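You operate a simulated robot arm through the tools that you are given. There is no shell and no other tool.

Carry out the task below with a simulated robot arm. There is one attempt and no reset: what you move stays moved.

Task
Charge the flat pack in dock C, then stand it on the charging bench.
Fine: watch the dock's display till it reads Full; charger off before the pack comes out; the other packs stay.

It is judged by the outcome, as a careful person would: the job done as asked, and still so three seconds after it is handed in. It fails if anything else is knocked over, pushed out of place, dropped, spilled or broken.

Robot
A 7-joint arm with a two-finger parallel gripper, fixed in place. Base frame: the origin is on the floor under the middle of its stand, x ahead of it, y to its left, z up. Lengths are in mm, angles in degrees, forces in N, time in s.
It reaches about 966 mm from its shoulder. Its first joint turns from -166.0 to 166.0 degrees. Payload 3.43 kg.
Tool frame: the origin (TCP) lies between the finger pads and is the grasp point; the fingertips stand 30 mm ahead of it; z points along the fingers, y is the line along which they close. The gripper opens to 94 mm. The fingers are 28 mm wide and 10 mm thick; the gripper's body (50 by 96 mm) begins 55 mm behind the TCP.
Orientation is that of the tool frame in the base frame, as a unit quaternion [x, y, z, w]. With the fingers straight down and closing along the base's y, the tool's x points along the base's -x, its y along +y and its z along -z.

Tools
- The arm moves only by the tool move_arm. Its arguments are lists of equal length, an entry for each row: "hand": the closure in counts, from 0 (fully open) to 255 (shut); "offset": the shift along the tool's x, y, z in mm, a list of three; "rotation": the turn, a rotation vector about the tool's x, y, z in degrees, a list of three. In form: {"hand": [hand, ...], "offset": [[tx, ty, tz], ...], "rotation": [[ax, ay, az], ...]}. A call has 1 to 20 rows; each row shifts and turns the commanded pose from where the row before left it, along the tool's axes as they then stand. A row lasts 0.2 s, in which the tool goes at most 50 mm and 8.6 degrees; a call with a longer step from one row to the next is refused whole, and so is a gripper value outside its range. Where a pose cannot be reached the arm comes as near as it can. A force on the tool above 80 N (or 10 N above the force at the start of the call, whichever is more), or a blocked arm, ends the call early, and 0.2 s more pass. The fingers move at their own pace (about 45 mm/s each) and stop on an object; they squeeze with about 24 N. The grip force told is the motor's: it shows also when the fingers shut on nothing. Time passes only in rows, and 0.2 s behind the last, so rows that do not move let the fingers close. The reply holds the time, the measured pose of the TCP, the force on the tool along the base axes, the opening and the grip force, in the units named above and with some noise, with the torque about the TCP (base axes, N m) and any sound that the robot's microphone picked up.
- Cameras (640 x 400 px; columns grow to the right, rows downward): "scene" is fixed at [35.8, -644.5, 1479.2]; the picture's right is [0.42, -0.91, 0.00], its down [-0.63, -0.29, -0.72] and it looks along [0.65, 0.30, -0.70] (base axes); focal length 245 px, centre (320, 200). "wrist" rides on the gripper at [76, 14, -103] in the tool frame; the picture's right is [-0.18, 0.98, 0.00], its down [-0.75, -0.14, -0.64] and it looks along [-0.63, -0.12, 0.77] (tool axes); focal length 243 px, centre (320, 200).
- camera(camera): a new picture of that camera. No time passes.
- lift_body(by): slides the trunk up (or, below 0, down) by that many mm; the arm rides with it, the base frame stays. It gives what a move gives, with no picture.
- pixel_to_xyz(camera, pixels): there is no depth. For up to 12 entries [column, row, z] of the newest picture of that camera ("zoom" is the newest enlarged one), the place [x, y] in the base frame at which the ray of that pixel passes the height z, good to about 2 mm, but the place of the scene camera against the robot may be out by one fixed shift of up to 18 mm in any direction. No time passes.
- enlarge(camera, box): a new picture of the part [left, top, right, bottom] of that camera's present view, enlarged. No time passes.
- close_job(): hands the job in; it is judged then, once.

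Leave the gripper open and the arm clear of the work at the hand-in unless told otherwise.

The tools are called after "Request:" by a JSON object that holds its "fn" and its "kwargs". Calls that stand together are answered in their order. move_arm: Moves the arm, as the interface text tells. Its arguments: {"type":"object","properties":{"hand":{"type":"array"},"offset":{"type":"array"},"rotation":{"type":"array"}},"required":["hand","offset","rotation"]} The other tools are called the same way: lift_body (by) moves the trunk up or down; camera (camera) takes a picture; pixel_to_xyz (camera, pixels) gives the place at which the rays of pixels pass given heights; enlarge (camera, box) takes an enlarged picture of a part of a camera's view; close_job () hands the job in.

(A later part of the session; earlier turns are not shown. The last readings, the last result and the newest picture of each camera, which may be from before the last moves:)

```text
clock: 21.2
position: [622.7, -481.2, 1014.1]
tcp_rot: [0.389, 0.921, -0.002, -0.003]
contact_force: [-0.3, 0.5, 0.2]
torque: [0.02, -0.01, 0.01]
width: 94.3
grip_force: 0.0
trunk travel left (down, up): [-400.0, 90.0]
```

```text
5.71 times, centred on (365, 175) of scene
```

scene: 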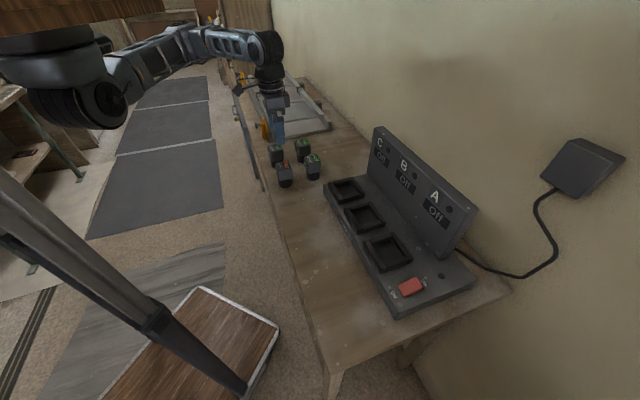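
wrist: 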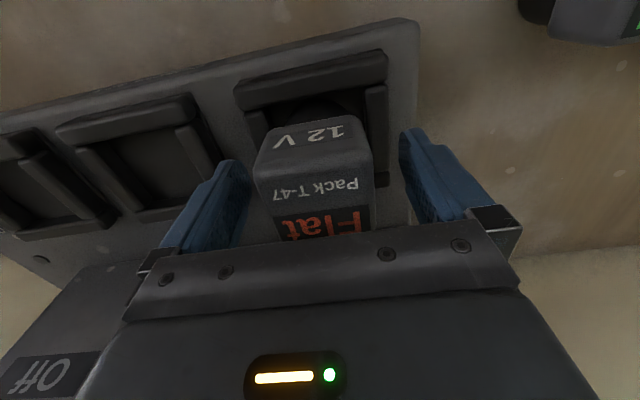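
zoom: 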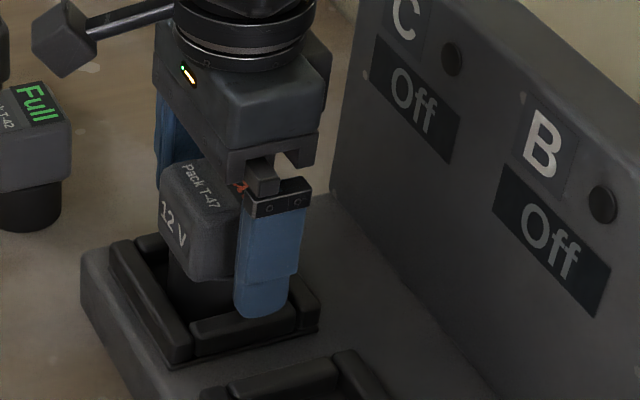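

The pack stands still in dock C. Lifting straight up, clear of it and the panel.

Request:
{"fn": "move_arm", "kwargs": {"hand": [0, 0, 0, 0, 0], "offset": [[0, 0, -15], [0, 0, -30], [0, 0, -35], [0, 0, -35], [0, 0, -35]], "rotation": [[0, 0, 0], [0, 0, 0], [0, 0, 0], [0, 0, 0], [0, 0, 0]]}}

Request:
{"fn": "camera", "kwargs": {"camera": "wrist"}}

Request:
{"fn": "camera", "kwargs": {"camera": "scene"}}

Request:
{"fn": "enlarge", "kwargs": {"camera": "scene", "box": [380, 240, 480, 310]}}

```text
clock: 22.4
position: [625.4, -483.3, 1163.3]
tcp_rot: [0.389, 0.921, -0.002, -0.003]
contact_force: [0.6, 0.7, -0.6]
torque: [-0.02, 0.0, 0.02]
width: 93.9
grip_force: 0.0
trunk travel left (down, up): [-400.0, 90.0]
```

```text
taken
```

wrist: 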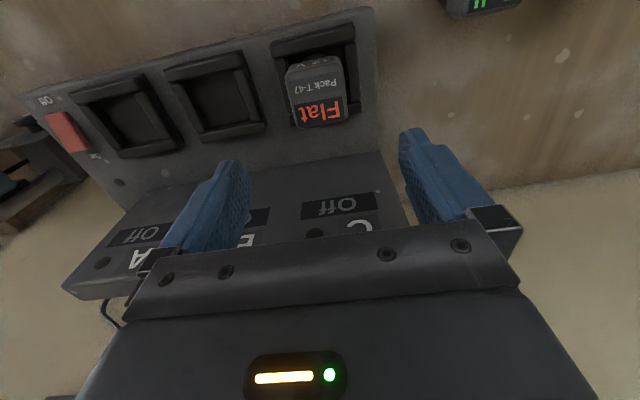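

```text
taken
```

scene: 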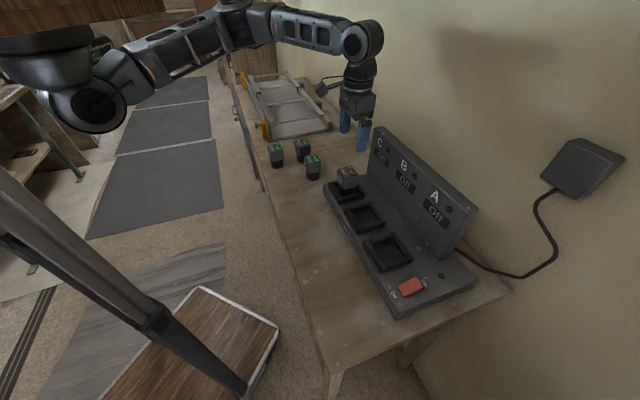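

```text
5.71 times, centred on (430, 275) of scene
```

zoom: 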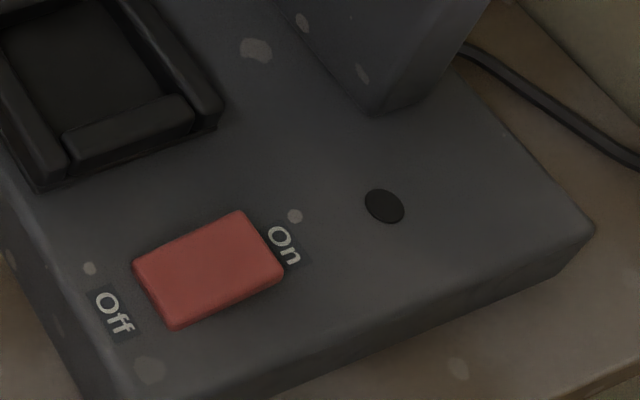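

The switch (red rocker) has "On" on its back (panel-side) edge and "Off" on its front edge, at roughly (380, −717). I'll travel along the dock line at this height to above the switch, keeping clear of the panel.

Request:
{"fn": "move_arm", "kwargs": {"hand": [0, 0, 0, 0, 0, 0, 0, 0], "offset": [[0.4, -42.4, 0], [0.4, -42.4, 0], [0.4, -42.4, 0], [0.4, -42.4, 0], [0.4, -42.4, 0], [0.4, -42.4, 0], [0.4, -42.4, 0], [0.4, -42.4, 0]], "rotation": [[0, 0, 0], [0, 0, 0], [0, 0, 0], [0, 0, 0], [0, 0, 0], [0, 0, 0], [0, 0, 0], [0, 0, 0]]}}

Request:
{"fn": "camera", "kwargs": {"camera": "wrist"}}

Request:
{"fn": "camera", "kwargs": {"camera": "scene"}}

```text
clock: 24.2
position: [378.9, -715.8, 1164.0]
tcp_rot: [0.388, 0.921, -0.001, -0.002]
contact_force: [0.0, 0.2, -0.3]
torque: [0.01, 0.05, 0.05]
width: 94.1
grip_force: 0.0
trunk travel left (down, up): [-400.0, 90.0]
```

```text
taken
```

wrist: 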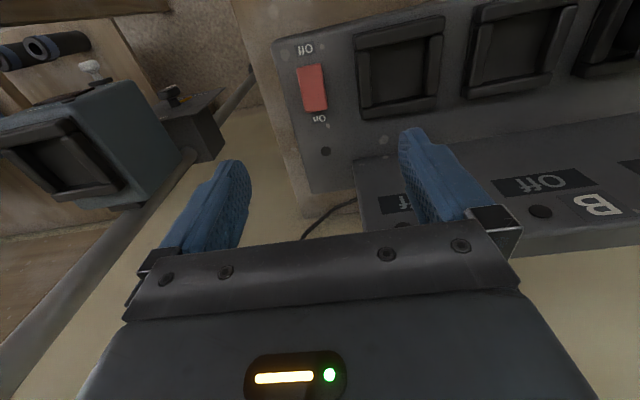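

```text
taken
```

scene: 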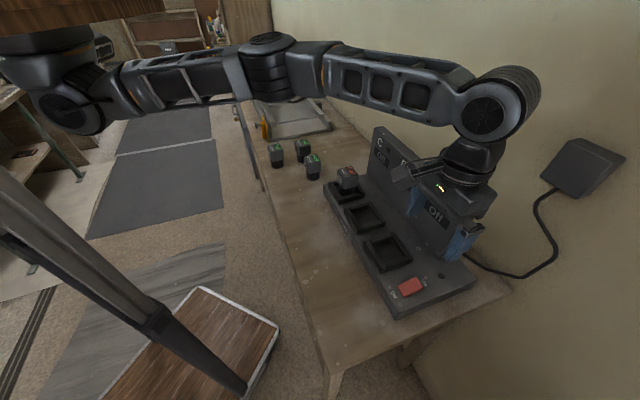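

The switch is at wrist (312,88), close to directly below. I'll enlarge it to see which side is up.

Request:
{"fn": "enlarge", "kwargs": {"camera": "wrist", "box": [270, 30, 370, 140]}}

Request:
{"fn": "pixel_to_xyz", "kwargs": {"camera": "wrist", "pixels": [[312, 88, 950], [312, 88, 965], [312, 88, 980], [305, 48, 950], [319, 118, 950]]}}

Request:
{"fn": "enlarge", "kwargs": {"camera": "wrist", "box": [0, 0, 300, 240]}}

```text
3.64 times, centred on (320, 85) of wrist
```

zoom: 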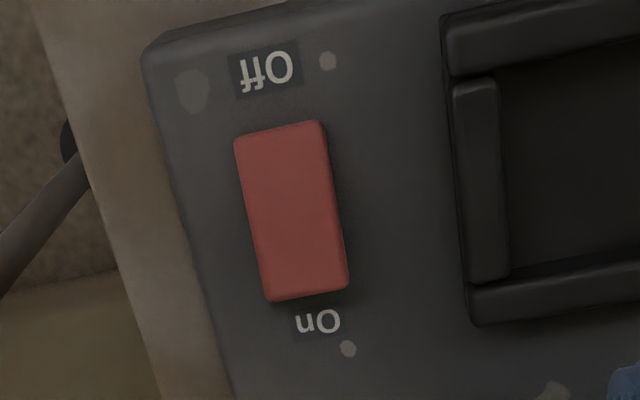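

```text
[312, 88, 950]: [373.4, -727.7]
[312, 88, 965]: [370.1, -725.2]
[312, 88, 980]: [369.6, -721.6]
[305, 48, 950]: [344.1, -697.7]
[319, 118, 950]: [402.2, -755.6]
```

```text
1.67 times, centred on (150, 120) of wrist
```

zoom: 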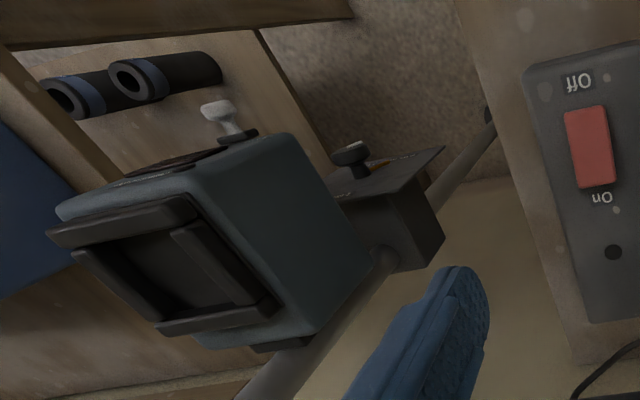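

The rocker is ~50×28 mm, centred near (375, −727), with the On end toward the wall. I'll close the fingers, shift over the On half, and tilt the tool 12° so only the back edge of the fingertips will touch that half. All of this stays at height.

Request:
{"fn": "move_arm", "kwargs": {"hand": [255, 255, 255, 255, 255, 255, 255], "offset": [[0, 0, 0], [0, 0, 0], [-20, -10.6, 0], [0, 0, 0], [0, 0, 0], [0, 0, 0], [0, 0, 0]], "rotation": [[0, 0, 0], [0, 0, 0], [0, 0, 0], [0, 6, 0], [0, 6, 0], [0, 0, 0], [0, 0, 0]]}}

Request:
{"fn": "camera", "kwargs": {"camera": "wrist"}}

Request:
{"fn": "camera", "kwargs": {"camera": "scene"}}

```text
clock: 25.8
position: [379.6, -721.5, 1166.1]
tcp_rot: [0.387, 0.916, 0.039, -0.098]
contact_force: [0.0, 0.9, 0.5]
torque: [0.0, 0.01, 0.04]
width: 0.0
grip_force: 24.4
out of reach, approached as far as the arm can: row 5
trunk travel left (down, up): [-400.0, 90.0]
```

```text
taken
```

wrist: 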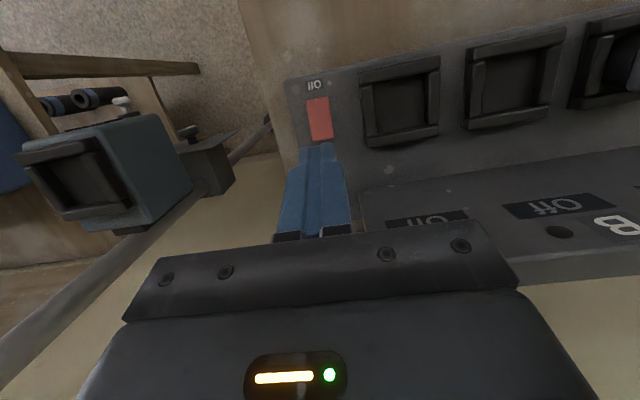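

```text
taken
```

scene: 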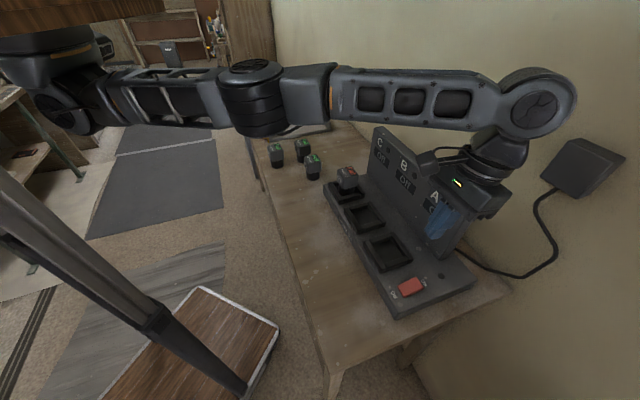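

The arm ran short of reach here (about 17 mm short with the tilt). The shoulder is high, so lowering the trunk 100 mm will help. The tips would come down from ~1136 to ~1036, still above the switch (~965), and the arm links stay well above the panel.

Request:
{"fn": "lift_body", "kwargs": {"by": -100}}

Request:
{"fn": "camera", "kwargs": {"camera": "scene"}}

Request:
{"fn": "camera", "kwargs": {"camera": "wrist"}}

```text
clock: 27.1
position: [381.5, -721.7, 1066.2]
tcp_rot: [0.386, 0.916, 0.039, -0.099]
contact_force: [-0.5, 0.2, 0.6]
torque: [-0.02, 0.03, 0.01]
width: 0.1
grip_force: 24.2
trunk travel left (down, up): [-300.0, 190.0]
```

```text
taken
```

scene: 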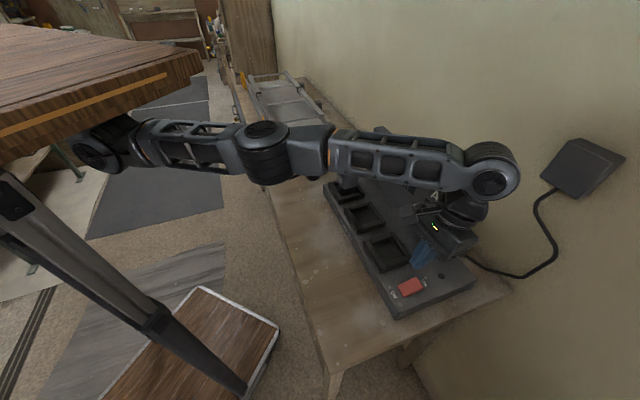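

```text
taken
```

wrist: 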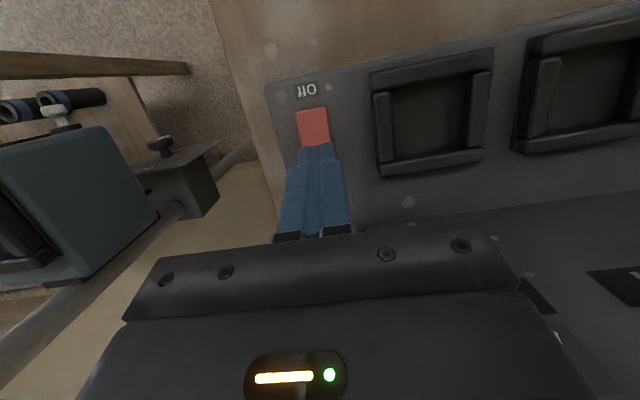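

The arm stays clear. I'll apply a zero-move first to see whether the tool now reaches the commanded pose from the lowered trunk.

Request:
{"fn": "move_arm", "kwargs": {"hand": [255, 255], "offset": [[0, 0, 0], [0, 0, 0]], "rotation": [[0, 0, 0], [0, 0, 0]]}}

```text
clock: 27.7
position: [381.3, -721.6, 1066.4]
tcp_rot: [0.386, 0.916, 0.038, -0.099]
contact_force: [-0.4, 0.5, 0.3]
torque: [0.0, -0.02, 0.02]
width: 0.0
grip_force: 24.2
trunk travel left (down, up): [-300.0, 190.0]
```

It holds the actual pose, so commands start from here. Now the lateral correction: ~14 mm toward the On end and ~8 mm along the charger, no descent yet.

Request:
{"fn": "move_arm", "kwargs": {"hand": [255, 255], "offset": [[-13.7, -8.25, -2.9], [0, 0, 0]], "rotation": [[0, 0, 0], [0, 0, 0]]}}

Request:
{"fn": "camera", "kwargs": {"camera": "wrist"}}

Request:
{"fn": "enlarge", "kwargs": {"camera": "wrist", "box": [260, 70, 380, 190]}}

Request:
{"fn": "enlarge", "kwargs": {"camera": "scene", "box": [370, 220, 490, 310]}}

```text
clock: 28.3
position: [380.7, -722.1, 1066.1]
tcp_rot: [0.387, 0.916, 0.04, -0.099]
contact_force: [1.1, 0.3, 0.2]
torque: [-0.02, -0.03, 0.01]
width: 0.0
grip_force: 23.6
out of reach, approached as far as the arm can: row 1
trunk travel left (down, up): [-300.0, 190.0]
```

```text
taken
```

wrist: 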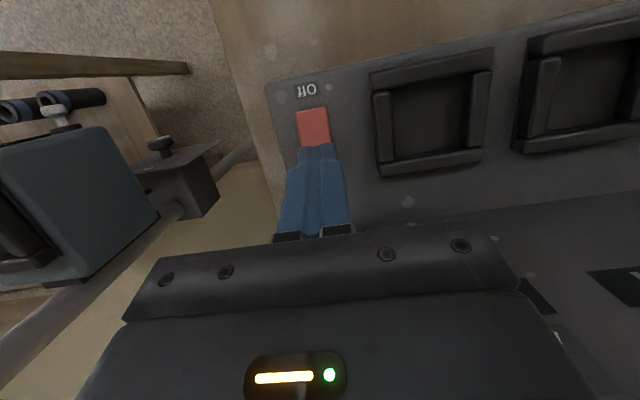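

```text
3.33 times, centred on (320, 130) of wrist
```

zoom: 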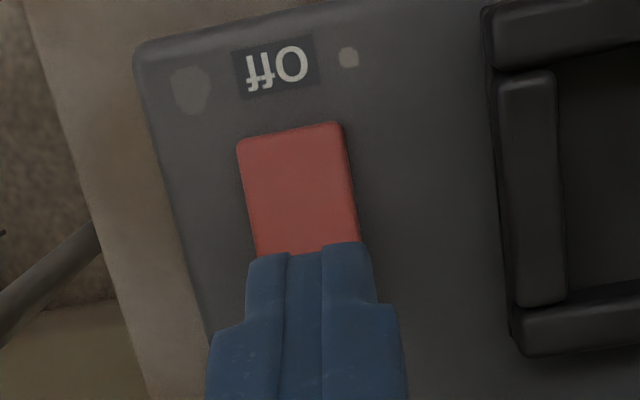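

```text
4.44 times, centred on (430, 265) of scene
```

zoom: 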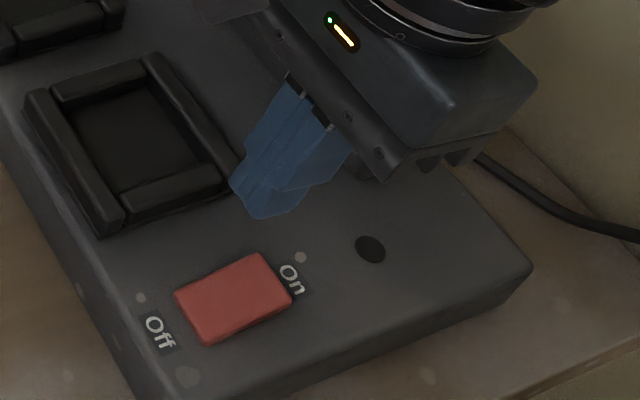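

With the wrist tilted outward the arm is at full stretch. Tilting the other way brings the wrist inward and lets only the front edge of the tips press the On half. I'll rotate −24° about tool y (to −12° tilt); at this height nothing is near the tips.

Request:
{"fn": "move_arm", "kwargs": {"hand": [255, 255, 255, 255], "offset": [[0, 0, 0], [0, 0, 0], [0, 0, 0], [0, 0, 0]], "rotation": [[0, -8, 0], [0, -8, 0], [0, -8, 0], [0, 0, 0]]}}

```text
clock: 29.3
position: [380.7, -722.2, 1065.2]
tcp_rot: [0.386, 0.917, -0.043, 0.095]
contact_force: [-0.4, 0.2, -0.3]
torque: [-0.02, -0.01, -0.02]
width: 0.0
grip_force: 23.8
trunk travel left (down, up): [-300.0, 190.0]
```

Reached. Now shift ~20 mm over the On half and descend 50 mm, stopping ~14 mm above the expected contact, to check.

Request:
{"fn": "move_arm", "kwargs": {"hand": [255, 255, 255, 255], "offset": [[-19.0, -7.5, 4.1], [5.2, 0.1, 24.5], [5.2, 0.1, 24.5], [0, 0, 0]], "rotation": [[0, 0, 0], [0, 0, 0], [0, 0, 0], [0, 0, 0]]}}

Request:
{"fn": "camera", "kwargs": {"camera": "wrist"}}

Request:
{"fn": "enlarge", "kwargs": {"camera": "wrist", "box": [260, 70, 380, 190]}}

Request:
{"fn": "enlarge", "kwargs": {"camera": "scene", "box": [370, 230, 490, 310]}}

```text
clock: 30.3
position: [388.1, -741.8, 1015.1]
tcp_rot: [0.387, 0.916, -0.042, 0.095]
contact_force: [0.3, 0.4, -1.1]
torque: [-0.02, -0.01, -0.02]
width: 0.0
grip_force: 23.7
trunk travel left (down, up): [-300.0, 190.0]
```

```text
taken
```

wrist: 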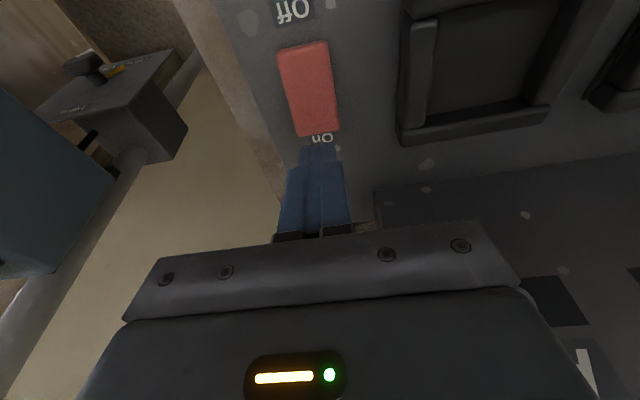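

```text
3.33 times, centred on (320, 130) of wrist
```

zoom: 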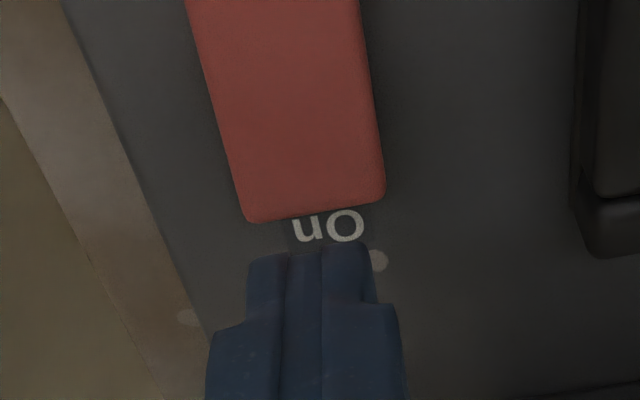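

```text
5.00 times, centred on (430, 270) of scene
```

zoom: 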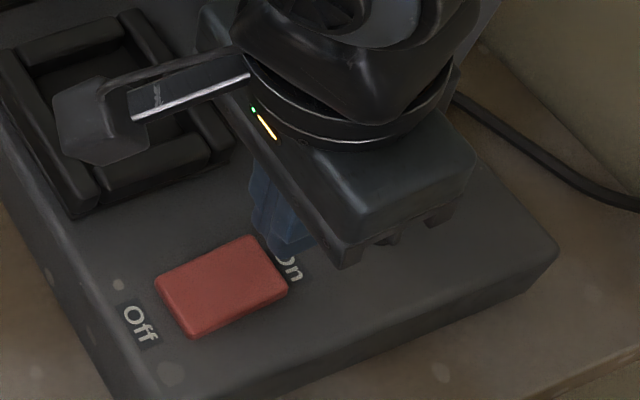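

The fingertips taper to ~18 mm, so their front edge is ~19 mm from the rocker's pivot and ~7 mm from its On end: a good press point. I'm descending 12 mm, then in 1.5 mm steps.

Request:
{"fn": "move_arm", "kwargs": {"hand": [255, 255, 255, 255], "offset": [[1.24, 0, 5.9], [1.24, 0, 5.9], [0.4, 0, 2], [0, 0, 0]], "rotation": [[0, 0, 0], [0, 0, 0], [0, 0, 0], [0, 0, 0]]}}

Request:
{"fn": "enlarge", "kwargs": {"camera": "scene", "box": [380, 240, 480, 310]}}

Request:
{"fn": "enlarge", "kwargs": {"camera": "wrist", "box": [260, 70, 380, 190]}}

```text
clock: 31.3
position: [388.2, -742.4, 1001.4]
tcp_rot: [0.387, 0.916, -0.042, 0.095]
contact_force: [0.0, 0.6, -0.2]
torque: [0.02, -0.02, 0.02]
width: 0.0
grip_force: 23.9
trunk travel left (down, up): [-300.0, 190.0]
```

```text
5.71 times, centred on (430, 275) of scene
```

zoom: 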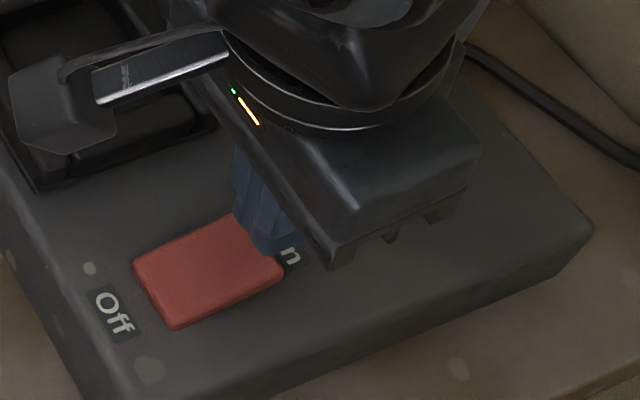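

```text
3.33 times, centred on (320, 130) of wrist
```

zoom: 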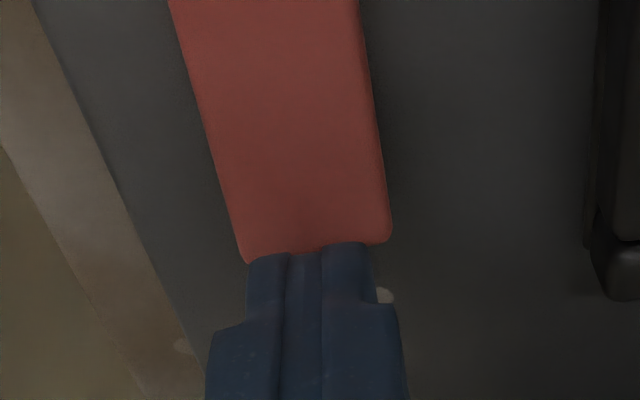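

The tip's front edge overlaps the On end by only ~3–5 mm, so I'll shift 5 mm toward the pivot, then press down in small steps.

Request:
{"fn": "move_arm", "kwargs": {"hand": [255, 255, 255, 255], "offset": [[4.9, 0, -1.0], [0.3, 0, 1.5], [0.3, 0, 1.5], [0, 0, 0]], "rotation": [[0, 0, 0], [0, 0, 0], [0, 0, 0], [0, 0, 0]]}}

```text
clock: 32.3
position: [384.9, -737.5, 997.3]
tcp_rot: [0.387, 0.916, -0.043, 0.094]
contact_force: [0.3, 0.0, 0.7]
torque: [0.02, 0.0, 0.0]
width: 0.0
grip_force: 23.5
trunk travel left (down, up): [-300.0, 190.0]
```

No contact yet (tip at z≈966). Continuing down in 1.5 mm steps.

Request:
{"fn": "move_arm", "kwargs": {"hand": [255, 255, 255], "offset": [[0.3, 0, 1.5], [0.3, 0, 1.5], [0, 0, 0]], "rotation": [[0, 0, 0], [0, 0, 0], [0, 0, 0]]}}

Request:
{"fn": "enlarge", "kwargs": {"camera": "wrist", "box": [260, 70, 380, 190]}}

```text
clock: 33.1
position: [385.4, -737.8, 994.2]
tcp_rot: [0.386, 0.916, -0.043, 0.095]
contact_force: [-0.4, 0.2, 0.2]
torque: [0.0, 0.02, -0.02]
width: 0.0
grip_force: 23.9
trunk travel left (down, up): [-300.0, 190.0]
```

```text
3.33 times, centred on (320, 130) of wrist
```

zoom: 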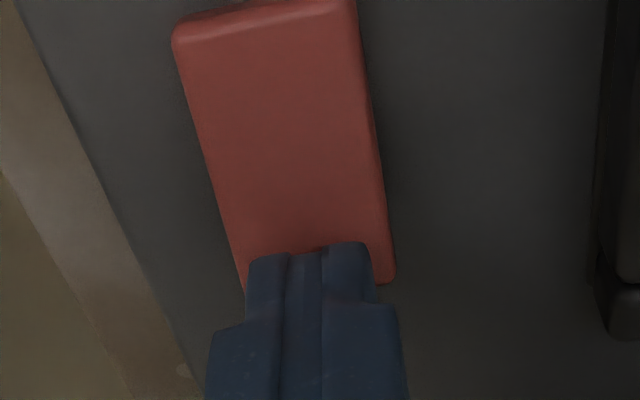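

The rocker seems closer and its Off end looks raised. I'll check the displays in the scene view.

Request:
{"fn": "camera", "kwargs": {"camera": "scene"}}

Request:
{"fn": "enlarge", "kwargs": {"camera": "scene", "box": [380, 240, 480, 310]}}

Request:
{"fn": "camera", "kwargs": {"camera": "wrist"}}

```text
taken
```

scene: 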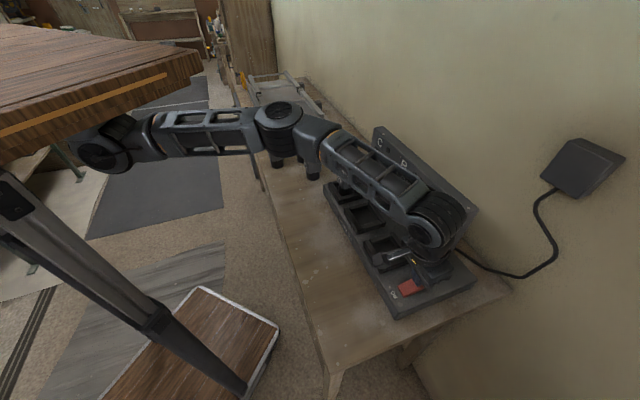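

```text
5.71 times, centred on (430, 275) of scene
```

zoom: 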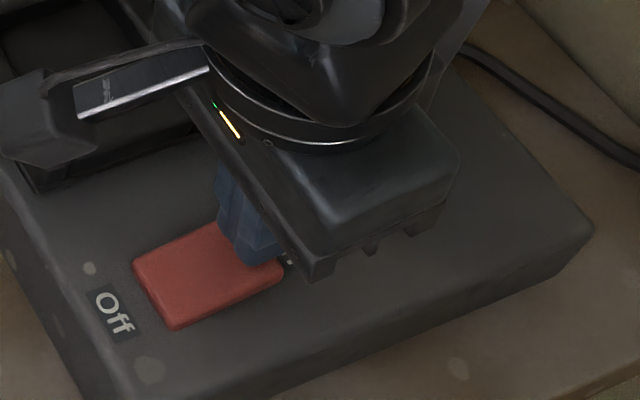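

```text
taken
```

wrist: 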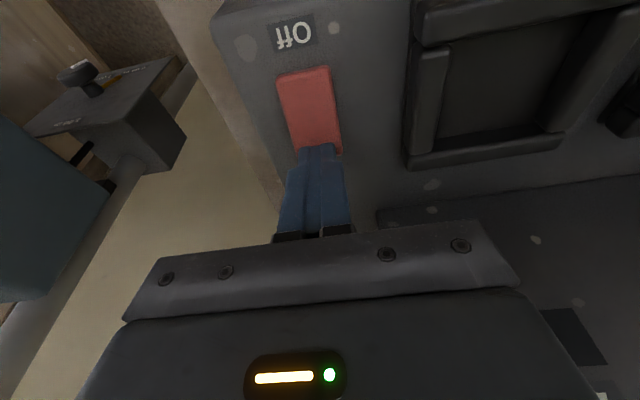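

Still no contact, with the tip at z≈963. Continuing down slowly.

Request:
{"fn": "move_arm", "kwargs": {"hand": [255, 255, 255], "offset": [[0.3, 0, 1.5], [0.3, 0, 1.5], [0, 0, 0]], "rotation": [[0, 0, 0], [0, 0, 0], [0, 0, 0]]}}

```text
clock: 33.9
position: [386.0, -736.9, 990.8]
tcp_rot: [0.386, 0.917, -0.042, 0.095]
contact_force: [1.0, 0.6, -0.6]
torque: [-0.03, -0.04, 0.01]
width: 0.1
grip_force: 24.7
trunk travel left (down, up): [-300.0, 190.0]
```

Request:
{"fn": "move_arm", "kwargs": {"hand": [255, 255, 255], "offset": [[0.3, 0, 1.5], [0.3, 0, 1.5], [0, 0, 0]], "rotation": [[0, 0, 0], [0, 0, 0], [0, 0, 0]]}}

Request:
{"fn": "enlarge", "kwargs": {"camera": "wrist", "box": [260, 70, 380, 190]}}

```text
clock: 34.7
position: [386.0, -737.7, 989.0]
tcp_rot: [0.387, 0.916, -0.043, 0.094]
contact_force: [2.6, -2.2, 5.1]
torque: [0.03, -0.07, -0.03]
width: 0.1
grip_force: 24.4
trunk travel left (down, up): [-300.0, 190.0]
```

```text
3.33 times, centred on (320, 130) of wrist
```

zoom: 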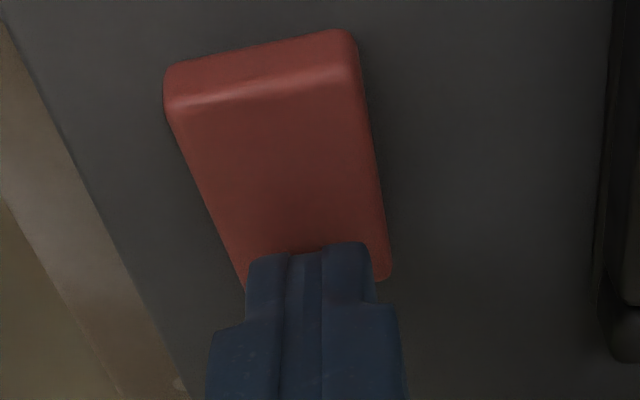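

Contact: 5 N up, and the rocker's Off end has risen, so it has rocked toward On. I'll check the displays.

Request:
{"fn": "enlarge", "kwargs": {"camera": "scene", "box": [350, 110, 490, 230]}}

Request:
{"fn": "enlarge", "kwargs": {"camera": "wrist", "box": [400, 150, 640, 400]}}

```text
3.33 times, centred on (420, 170) of scene
```

zoom: 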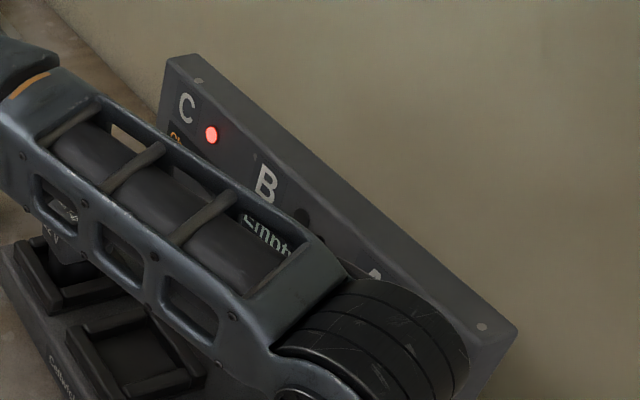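

```text
1.60 times, centred on (520, 275) of wrist
```

zoom: 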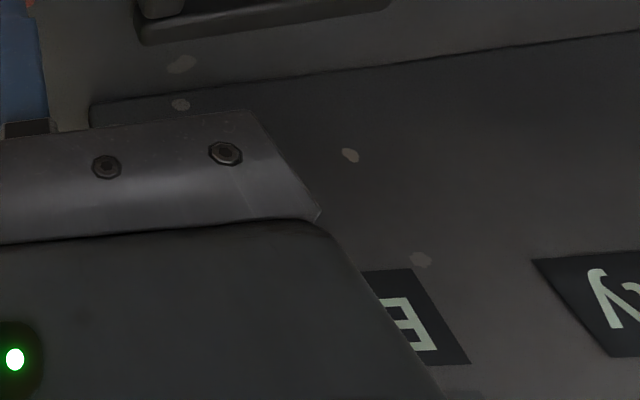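

The charger is on: C's indicator is red (charging) and B reads "Empty". I'm raising the tool straight off the switch and keeping back from the rocker, then I'll watch display C.

Request:
{"fn": "move_arm", "kwargs": {"hand": [255, 255, 255, 255], "offset": [[-2.1, 0, -9.8], [-6.2, 0, -29.4], [-8.3, 0, -39.2], [-6.2, 0, -29.4]], "rotation": [[0, 0, 0], [0, 0, 0], [0, 0, 0], [0, 0, 0]]}}

Request:
{"fn": "camera", "kwargs": {"camera": "scene"}}

Request:
{"fn": "enlarge", "kwargs": {"camera": "scene", "box": [350, 110, 490, 230]}}

Request:
{"fn": "enlarge", "kwargs": {"camera": "scene", "box": [380, 240, 480, 310]}}

```text
clock: 35.7
position: [383.2, -734.4, 1100.0]
tcp_rot: [0.387, 0.916, -0.043, 0.094]
contact_force: [-0.1, 0.0, 0.7]
torque: [-0.01, 0.03, -0.02]
width: 0.1
grip_force: 23.6
trunk travel left (down, up): [-300.0, 190.0]
```

```text
taken
```

scene: 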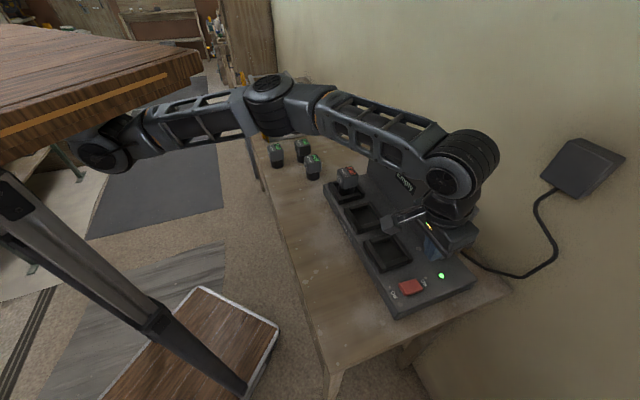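

```text
3.33 times, centred on (420, 170) of scene
```

zoom: 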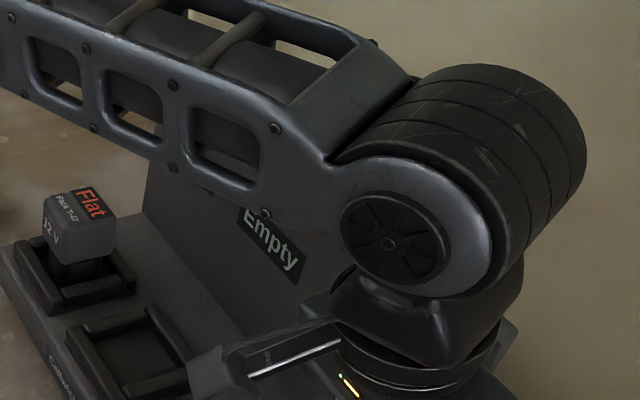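

```text
5.71 times, centred on (430, 275) of scene
```

zoom: 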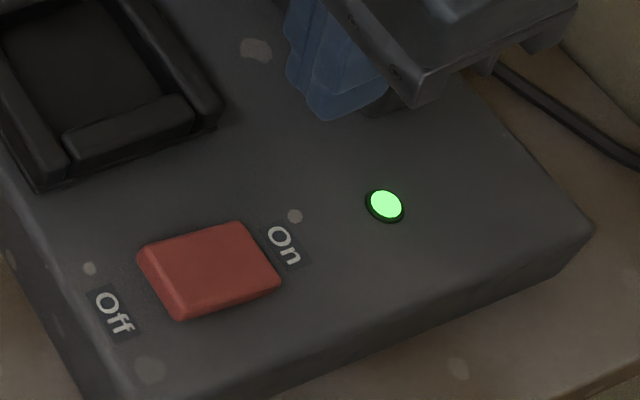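

The green power light is on and the rocker is in the On position. The forearm hides display C from the scene camera, so I'll raise the trunk 100 mm to clear the line of sight.

Request:
{"fn": "lift_body", "kwargs": {"by": 100}}

Request:
{"fn": "enlarge", "kwargs": {"camera": "scene", "box": [350, 110, 490, 230]}}

```text
clock: 37.1
position: [384.3, -734.5, 1198.7]
tcp_rot: [0.386, 0.917, -0.043, 0.094]
contact_force: [-0.2, -0.1, -0.4]
torque: [-0.01, -0.02, -0.03]
width: 0.0
grip_force: 24.3
trunk travel left (down, up): [-400.0, 90.0]
```

```text
3.33 times, centred on (420, 170) of scene
```

zoom: 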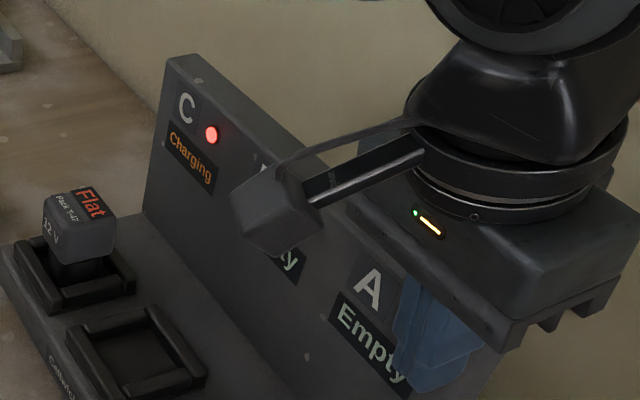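

Display C reads "Charging". I'll wait in place, checking the display regularly.

Request:
{"fn": "move_arm", "kwargs": {"hand": [255, 255, 255, 255, 255, 255, 255, 255, 255, 255, 255, 255, 255, 255, 255, 255, 255, 255, 255, 255], "offset": [[0, 0, 0], [0, 0, 0], [0, 0, 0], [0, 0, 0], [0, 0, 0], [0, 0, 0], [0, 0, 0], [0, 0, 0], [0, 0, 0], [0, 0, 0], [0, 0, 0], [0, 0, 0], [0, 0, 0], [0, 0, 0], [0, 0, 0], [0, 0, 0], [0, 0, 0], [0, 0, 0], [0, 0, 0], [0, 0, 0]], "rotation": [[0, 0, 0], [0, 0, 0], [0, 0, 0], [0, 0, 0], [0, 0, 0], [0, 0, 0], [0, 0, 0], [0, 0, 0], [0, 0, 0], [0, 0, 0], [0, 0, 0], [0, 0, 0], [0, 0, 0], [0, 0, 0], [0, 0, 0], [0, 0, 0], [0, 0, 0], [0, 0, 0], [0, 0, 0], [0, 0, 0]]}}

Request:
{"fn": "enlarge", "kwargs": {"camera": "scene", "box": [330, 120, 430, 200]}}

```text
clock: 41.3
position: [383.2, -734.2, 1200.8]
tcp_rot: [0.387, 0.916, -0.042, 0.093]
contact_force: [0.1, -0.4, 0.8]
torque: [0.01, -0.01, 0.02]
width: 0.0
grip_force: 23.9
trunk travel left (down, up): [-400.0, 90.0]
```

```text
5.00 times, centred on (380, 160) of scene
```

zoom: 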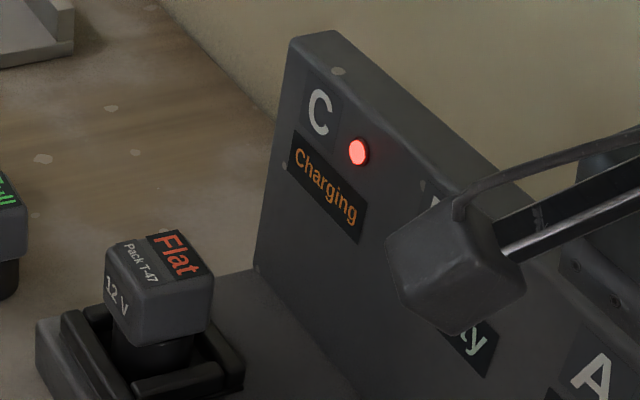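

Still "Charging". Waiting longer.

Request:
{"fn": "move_arm", "kwargs": {"hand": [255, 255, 255, 255, 255, 255, 255, 255, 255, 255, 255, 255, 255, 255, 255, 255, 255, 255, 255, 255], "offset": [[0, 0, 0], [0, 0, 0], [0, 0, 0], [0, 0, 0], [0, 0, 0], [0, 0, 0], [0, 0, 0], [0, 0, 0], [0, 0, 0], [0, 0, 0], [0, 0, 0], [0, 0, 0], [0, 0, 0], [0, 0, 0], [0, 0, 0], [0, 0, 0], [0, 0, 0], [0, 0, 0], [0, 0, 0], [0, 0, 0]], "rotation": [[0, 0, 0], [0, 0, 0], [0, 0, 0], [0, 0, 0], [0, 0, 0], [0, 0, 0], [0, 0, 0], [0, 0, 0], [0, 0, 0], [0, 0, 0], [0, 0, 0], [0, 0, 0], [0, 0, 0], [0, 0, 0], [0, 0, 0], [0, 0, 0], [0, 0, 0], [0, 0, 0], [0, 0, 0], [0, 0, 0]]}}

Request:
{"fn": "enlarge", "kwargs": {"camera": "scene", "box": [330, 120, 430, 200]}}

```text
clock: 45.5
position: [383.6, -734.5, 1200.1]
tcp_rot: [0.386, 0.917, -0.042, 0.093]
contact_force: [-0.3, -0.1, 0.1]
torque: [-0.01, 0.01, 0.0]
width: 0.0
grip_force: 23.7
trunk travel left (down, up): [-400.0, 90.0]
```

```text
5.00 times, centred on (380, 160) of scene
```

zoom: 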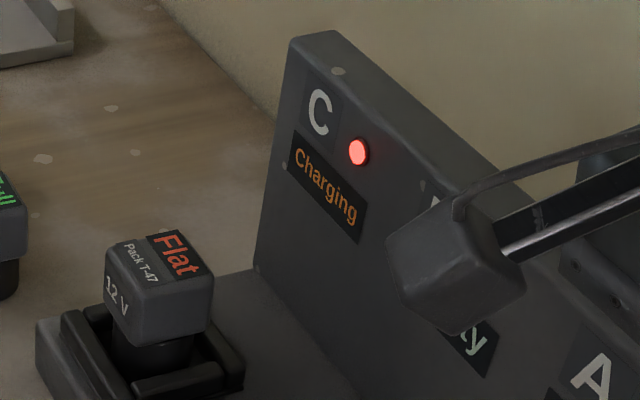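

Still "Charging" at 45.5 s. Waiting again.

Request:
{"fn": "move_arm", "kwargs": {"hand": [255, 255, 255, 255, 255, 255, 255, 255, 255, 255, 255, 255, 255, 255, 255, 255, 255, 255, 255, 255], "offset": [[0, 0, 0], [0, 0, 0], [0, 0, 0], [0, 0, 0], [0, 0, 0], [0, 0, 0], [0, 0, 0], [0, 0, 0], [0, 0, 0], [0, 0, 0], [0, 0, 0], [0, 0, 0], [0, 0, 0], [0, 0, 0], [0, 0, 0], [0, 0, 0], [0, 0, 0], [0, 0, 0], [0, 0, 0], [0, 0, 0]], "rotation": [[0, 0, 0], [0, 0, 0], [0, 0, 0], [0, 0, 0], [0, 0, 0], [0, 0, 0], [0, 0, 0], [0, 0, 0], [0, 0, 0], [0, 0, 0], [0, 0, 0], [0, 0, 0], [0, 0, 0], [0, 0, 0], [0, 0, 0], [0, 0, 0], [0, 0, 0], [0, 0, 0], [0, 0, 0], [0, 0, 0]]}}

Request:
{"fn": "enlarge", "kwargs": {"camera": "scene", "box": [330, 120, 430, 200]}}

```text
clock: 49.7
position: [382.3, -734.3, 1199.8]
tcp_rot: [0.386, 0.917, -0.043, 0.094]
contact_force: [-0.5, -0.2, 0.4]
torque: [-0.01, 0.03, 0.02]
width: 0.0
grip_force: 24.5
trunk travel left (down, up): [-400.0, 90.0]
```

```text
5.00 times, centred on (380, 160) of scene
```

zoom: 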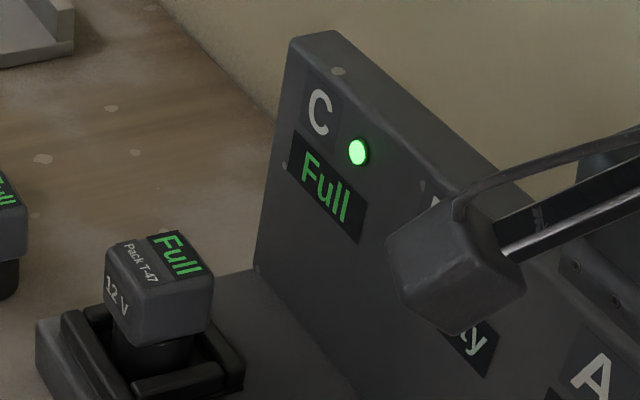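

Display C now reads "Full" with a green light, and the pack's own label reads Full too. Next I switch the charger off. Lowering the trunk 100 mm as before gets the press reach.

Request:
{"fn": "lift_body", "kwargs": {"by": -100}}

```text
clock: 51.0
position: [384.1, -734.4, 1099.1]
tcp_rot: [0.387, 0.917, -0.042, 0.093]
contact_force: [-0.3, -0.3, 0.6]
torque: [0.04, 0.01, 0.01]
width: 0.0
grip_force: 24.6
trunk travel left (down, up): [-300.0, 190.0]
```

At (384, −734, 1099). I'm shifting ~27 mm toward the front, over the Off half, and descending 90 mm to just above it.

Request:
{"fn": "move_arm", "kwargs": {"hand": [255, 255, 255, 255, 255], "offset": [[26.5, -1.4, -5.6], [6.2, 0.1, 29.4], [6.2, 0.1, 29.4], [6.2, 0.1, 29.4], [0, 0, 0]], "rotation": [[0, 0, 0], [0, 0, 0], [0, 0, 0], [0, 0, 0], [0, 0, 0]]}}

Request:
{"fn": "enlarge", "kwargs": {"camera": "wrist", "box": [260, 70, 380, 190]}}

Request:
{"fn": "enlarge", "kwargs": {"camera": "scene", "box": [370, 230, 490, 310]}}

```text
clock: 52.2
position: [363.2, -715.6, 1009.8]
tcp_rot: [0.386, 0.917, -0.042, 0.094]
contact_force: [0.2, -0.2, -0.5]
torque: [-0.03, 0.0, 0.01]
width: 0.0
grip_force: 24.0
trunk travel left (down, up): [-300.0, 190.0]
```

```text
3.33 times, centred on (320, 130) of wrist
```

zoom: 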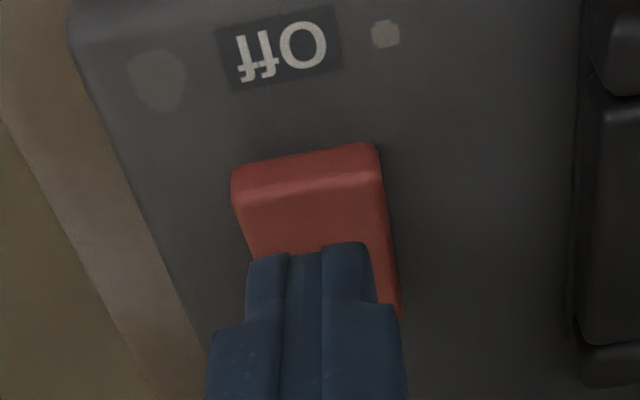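

```text
5.00 times, centred on (430, 270) of scene
```

zoom: 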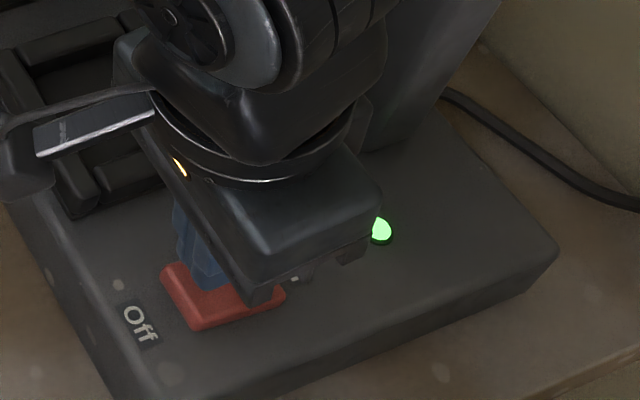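

The tip is ~6 mm inside the raised Off end. Descending: 10 mm, then small steps.

Request:
{"fn": "move_arm", "kwargs": {"hand": [255, 255, 255, 255], "offset": [[1.0, 0, 4.9], [1.0, 0, 4.9], [0.3, 0, 1.5], [0, 0, 0]], "rotation": [[0, 0, 0], [0, 0, 0], [0, 0, 0], [0, 0, 0]]}}

```text
clock: 53.2
position: [363.0, -716.4, 997.4]
tcp_rot: [0.386, 0.917, -0.042, 0.095]
contact_force: [0.1, -0.3, -0.8]
torque: [-0.01, -0.02, 0.01]
width: 0.0
grip_force: 24.0
trunk travel left (down, up): [-300.0, 190.0]
```

No contact yet. Small steps down.

Request:
{"fn": "move_arm", "kwargs": {"hand": [255, 255, 255, 255], "offset": [[0.3, 0, 1.5], [0.3, 0, 1.5], [0.3, 0, 1.5], [0, 0, 0]], "rotation": [[0, 0, 0], [0, 0, 0], [0, 0, 0], [0, 0, 0]]}}

Request:
{"fn": "enlarge", "kwargs": {"camera": "scene", "box": [370, 230, 490, 310]}}

```text
clock: 54.2
position: [362.8, -715.7, 994.6]
tcp_rot: [0.387, 0.916, -0.042, 0.095]
contact_force: [-0.7, 0.8, 0.8]
torque: [0.02, 0.01, -0.01]
width: 0.0
grip_force: 24.0
trunk travel left (down, up): [-300.0, 190.0]
```

```text
5.00 times, centred on (430, 270) of scene
```

zoom: 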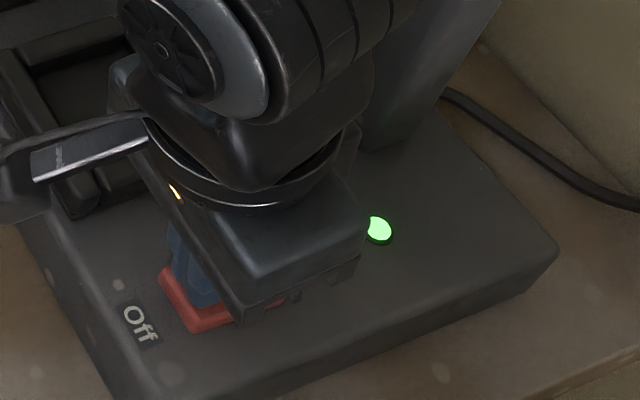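

The green power light is still on. A few more small steps.

Request:
{"fn": "move_arm", "kwargs": {"hand": [255, 255, 255, 255], "offset": [[0.3, 0, 1.5], [0.3, 0, 1.5], [0.2, 0, 1.0], [0, 0, 0]], "rotation": [[0, 0, 0], [0, 0, 0], [0, 0, 0], [0, 0, 0]]}}

Request:
{"fn": "enlarge", "kwargs": {"camera": "scene", "box": [370, 230, 490, 310]}}

```text
clock: 55.2
position: [362.2, -716.5, 990.3]
tcp_rot: [0.387, 0.916, -0.042, 0.095]
contact_force: [0.3, -0.4, 0.1]
torque: [0.02, -0.02, 0.01]
width: 0.1
grip_force: 24.4
trunk travel left (down, up): [-300.0, 190.0]
```

```text
5.00 times, centred on (430, 270) of scene
```

zoom: 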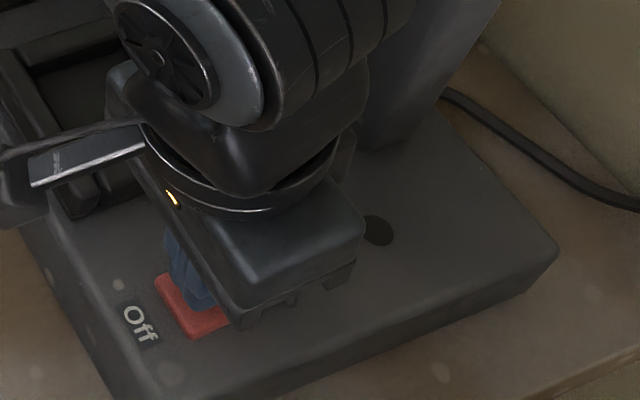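

The power light has gone out, so the charger is off. Raising straight up off the switch.

Request:
{"fn": "move_arm", "kwargs": {"hand": [255, 255, 255, 255], "offset": [[-2.1, 0, -9.8], [-6.2, 0, -29.4], [-8.3, 0, -39.2], [-8.3, 0, -39.2]], "rotation": [[0, 0, 0], [0, 0, 0], [0, 0, 0], [0, 0, 0]]}}

Request:
{"fn": "enlarge", "kwargs": {"camera": "scene", "box": [370, 220, 490, 310]}}

Request:
{"fn": "lift_body", "kwargs": {"by": 100}}

Request:
{"fn": "camera", "kwargs": {"camera": "scene"}}

Request:
{"fn": "enlarge", "kwargs": {"camera": "scene", "box": [330, 110, 470, 230]}}

```text
clock: 56.2
position: [362.7, -713.6, 1110.1]
tcp_rot: [0.386, 0.917, -0.042, 0.094]
contact_force: [-0.5, -0.1, -1.1]
torque: [0.04, 0.0, 0.01]
width: 0.2
grip_force: 24.6
trunk travel left (down, up): [-300.0, 190.0]
```

```text
4.44 times, centred on (430, 265) of scene
```

zoom: 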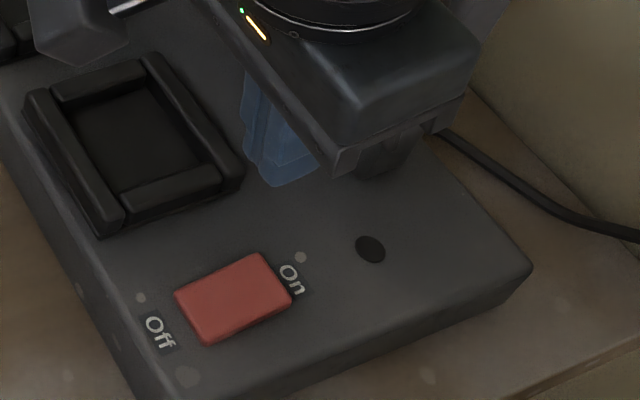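

```text
clock: 57.5
position: [363.6, -712.7, 1210.5]
tcp_rot: [0.386, 0.917, -0.043, 0.094]
contact_force: [-0.7, 0.2, -0.5]
torque: [-0.04, -0.02, 0.0]
width: 0.1
grip_force: 23.7
trunk travel left (down, up): [-400.0, 90.0]
```

```text
taken
```

scene: 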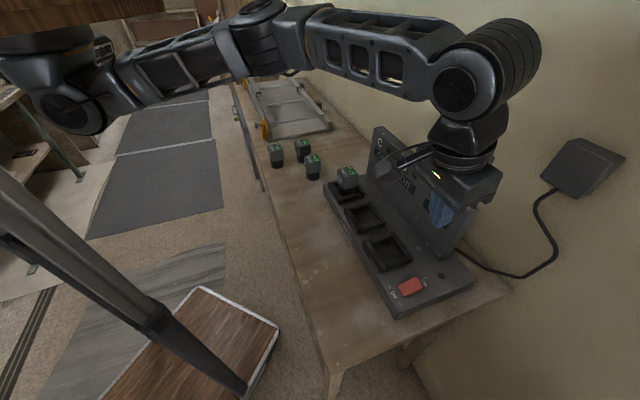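

```text
3.33 times, centred on (400, 170) of scene
```

zoom: 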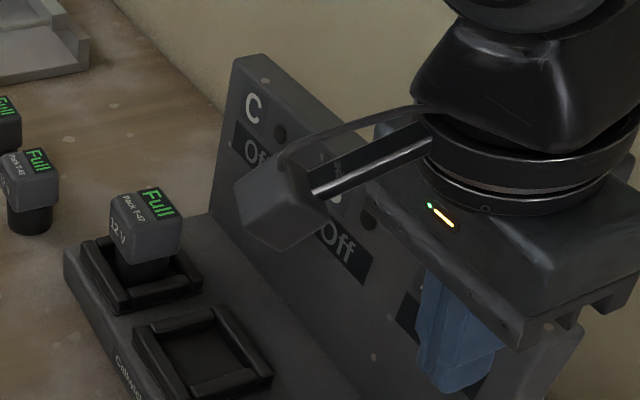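

The charger is off and all displays read "Off". Next I untilt to vertical, open the fingers, and travel back along the dock line to above the pack in dock C.

Request:
{"fn": "move_arm", "kwargs": {"hand": [0, 0, 0, 0, 0, 0, 0, 0, 0, 0, 0], "offset": [[0, 0, 0], [0, 0, 0], [-1.85, 43.4, 0], [-1.85, 43.4, 0], [-1.85, 43.4, 0], [-1.85, 43.4, 0], [-1.85, 43.4, 0], [-1.85, 43.4, 0], [-1.85, 43.4, 0], [-1.85, 43.4, 0], [0, 0, 0]], "rotation": [[0, 6, 0], [0, 6, 0], [0, 0, 0], [0, 0, 0], [0, 0, 0], [0, 0, 0], [0, 0, 0], [0, 0, 0], [0, 0, 0], [0, 0, 0], [0, 0, 0]]}}

Request:
{"fn": "camera", "kwargs": {"camera": "wrist"}}

Request:
{"fn": "camera", "kwargs": {"camera": "scene"}}

```text
clock: 59.9
position: [622.1, -481.9, 1209.8]
tcp_rot: [0.389, 0.921, -0.002, -0.002]
contact_force: [0.8, -0.3, -0.5]
torque: [-0.03, 0.01, -0.01]
width: 94.0
grip_force: 0.1
trunk travel left (down, up): [-400.0, 90.0]
```

```text
taken
```

wrist: 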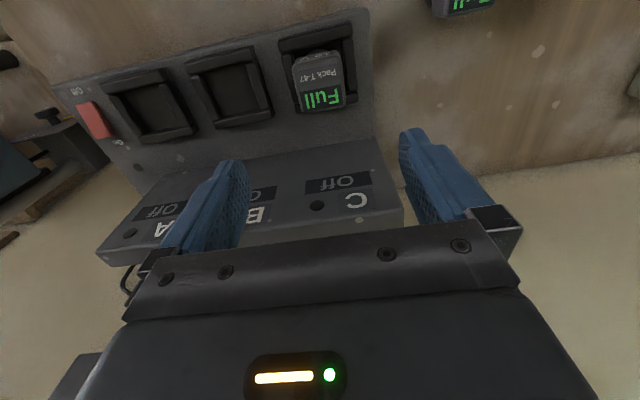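

```text
taken
```

scene: 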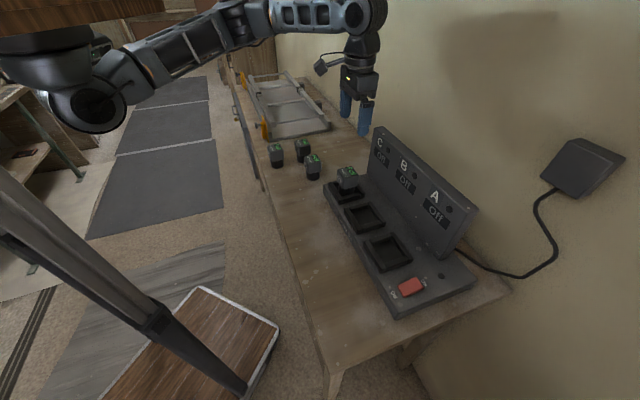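

I'm aligned with the release pose to within 1 mm. Descending, with a check before the pads reach the head.

Request:
{"fn": "move_arm", "kwargs": {"hand": [0, 0, 0, 0, 0, 0], "offset": [[0, 0.7, 30], [0, 0, 30], [0, 0, 30], [0, 0, 20], [0, 0, 10], [0, 0, 0]], "rotation": [[0, 0, 0], [0, 0, 0], [0, 0, 0], [0, 0, 0], [0, 0, 0], [0, 0, 0]]}}

Request:
{"fn": "camera", "kwargs": {"camera": "wrist"}}

```text
clock: 61.3
position: [623.1, -480.6, 1087.7]
tcp_rot: [0.389, 0.921, -0.001, -0.002]
contact_force: [-0.4, 0.0, 0.1]
torque: [-0.02, 0.01, 0.03]
width: 94.1
grip_force: 0.0
trunk travel left (down, up): [-400.0, 90.0]
```

```text
taken
```

wrist: 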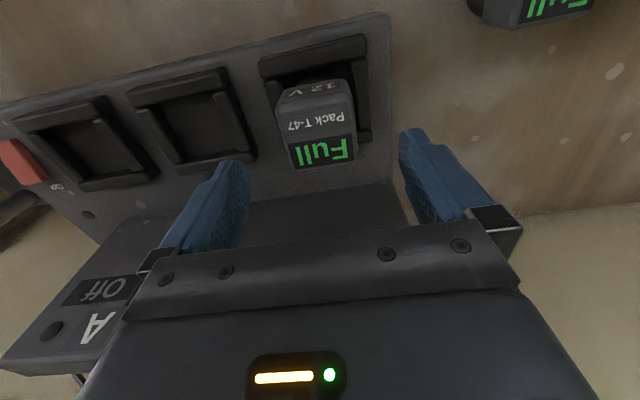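

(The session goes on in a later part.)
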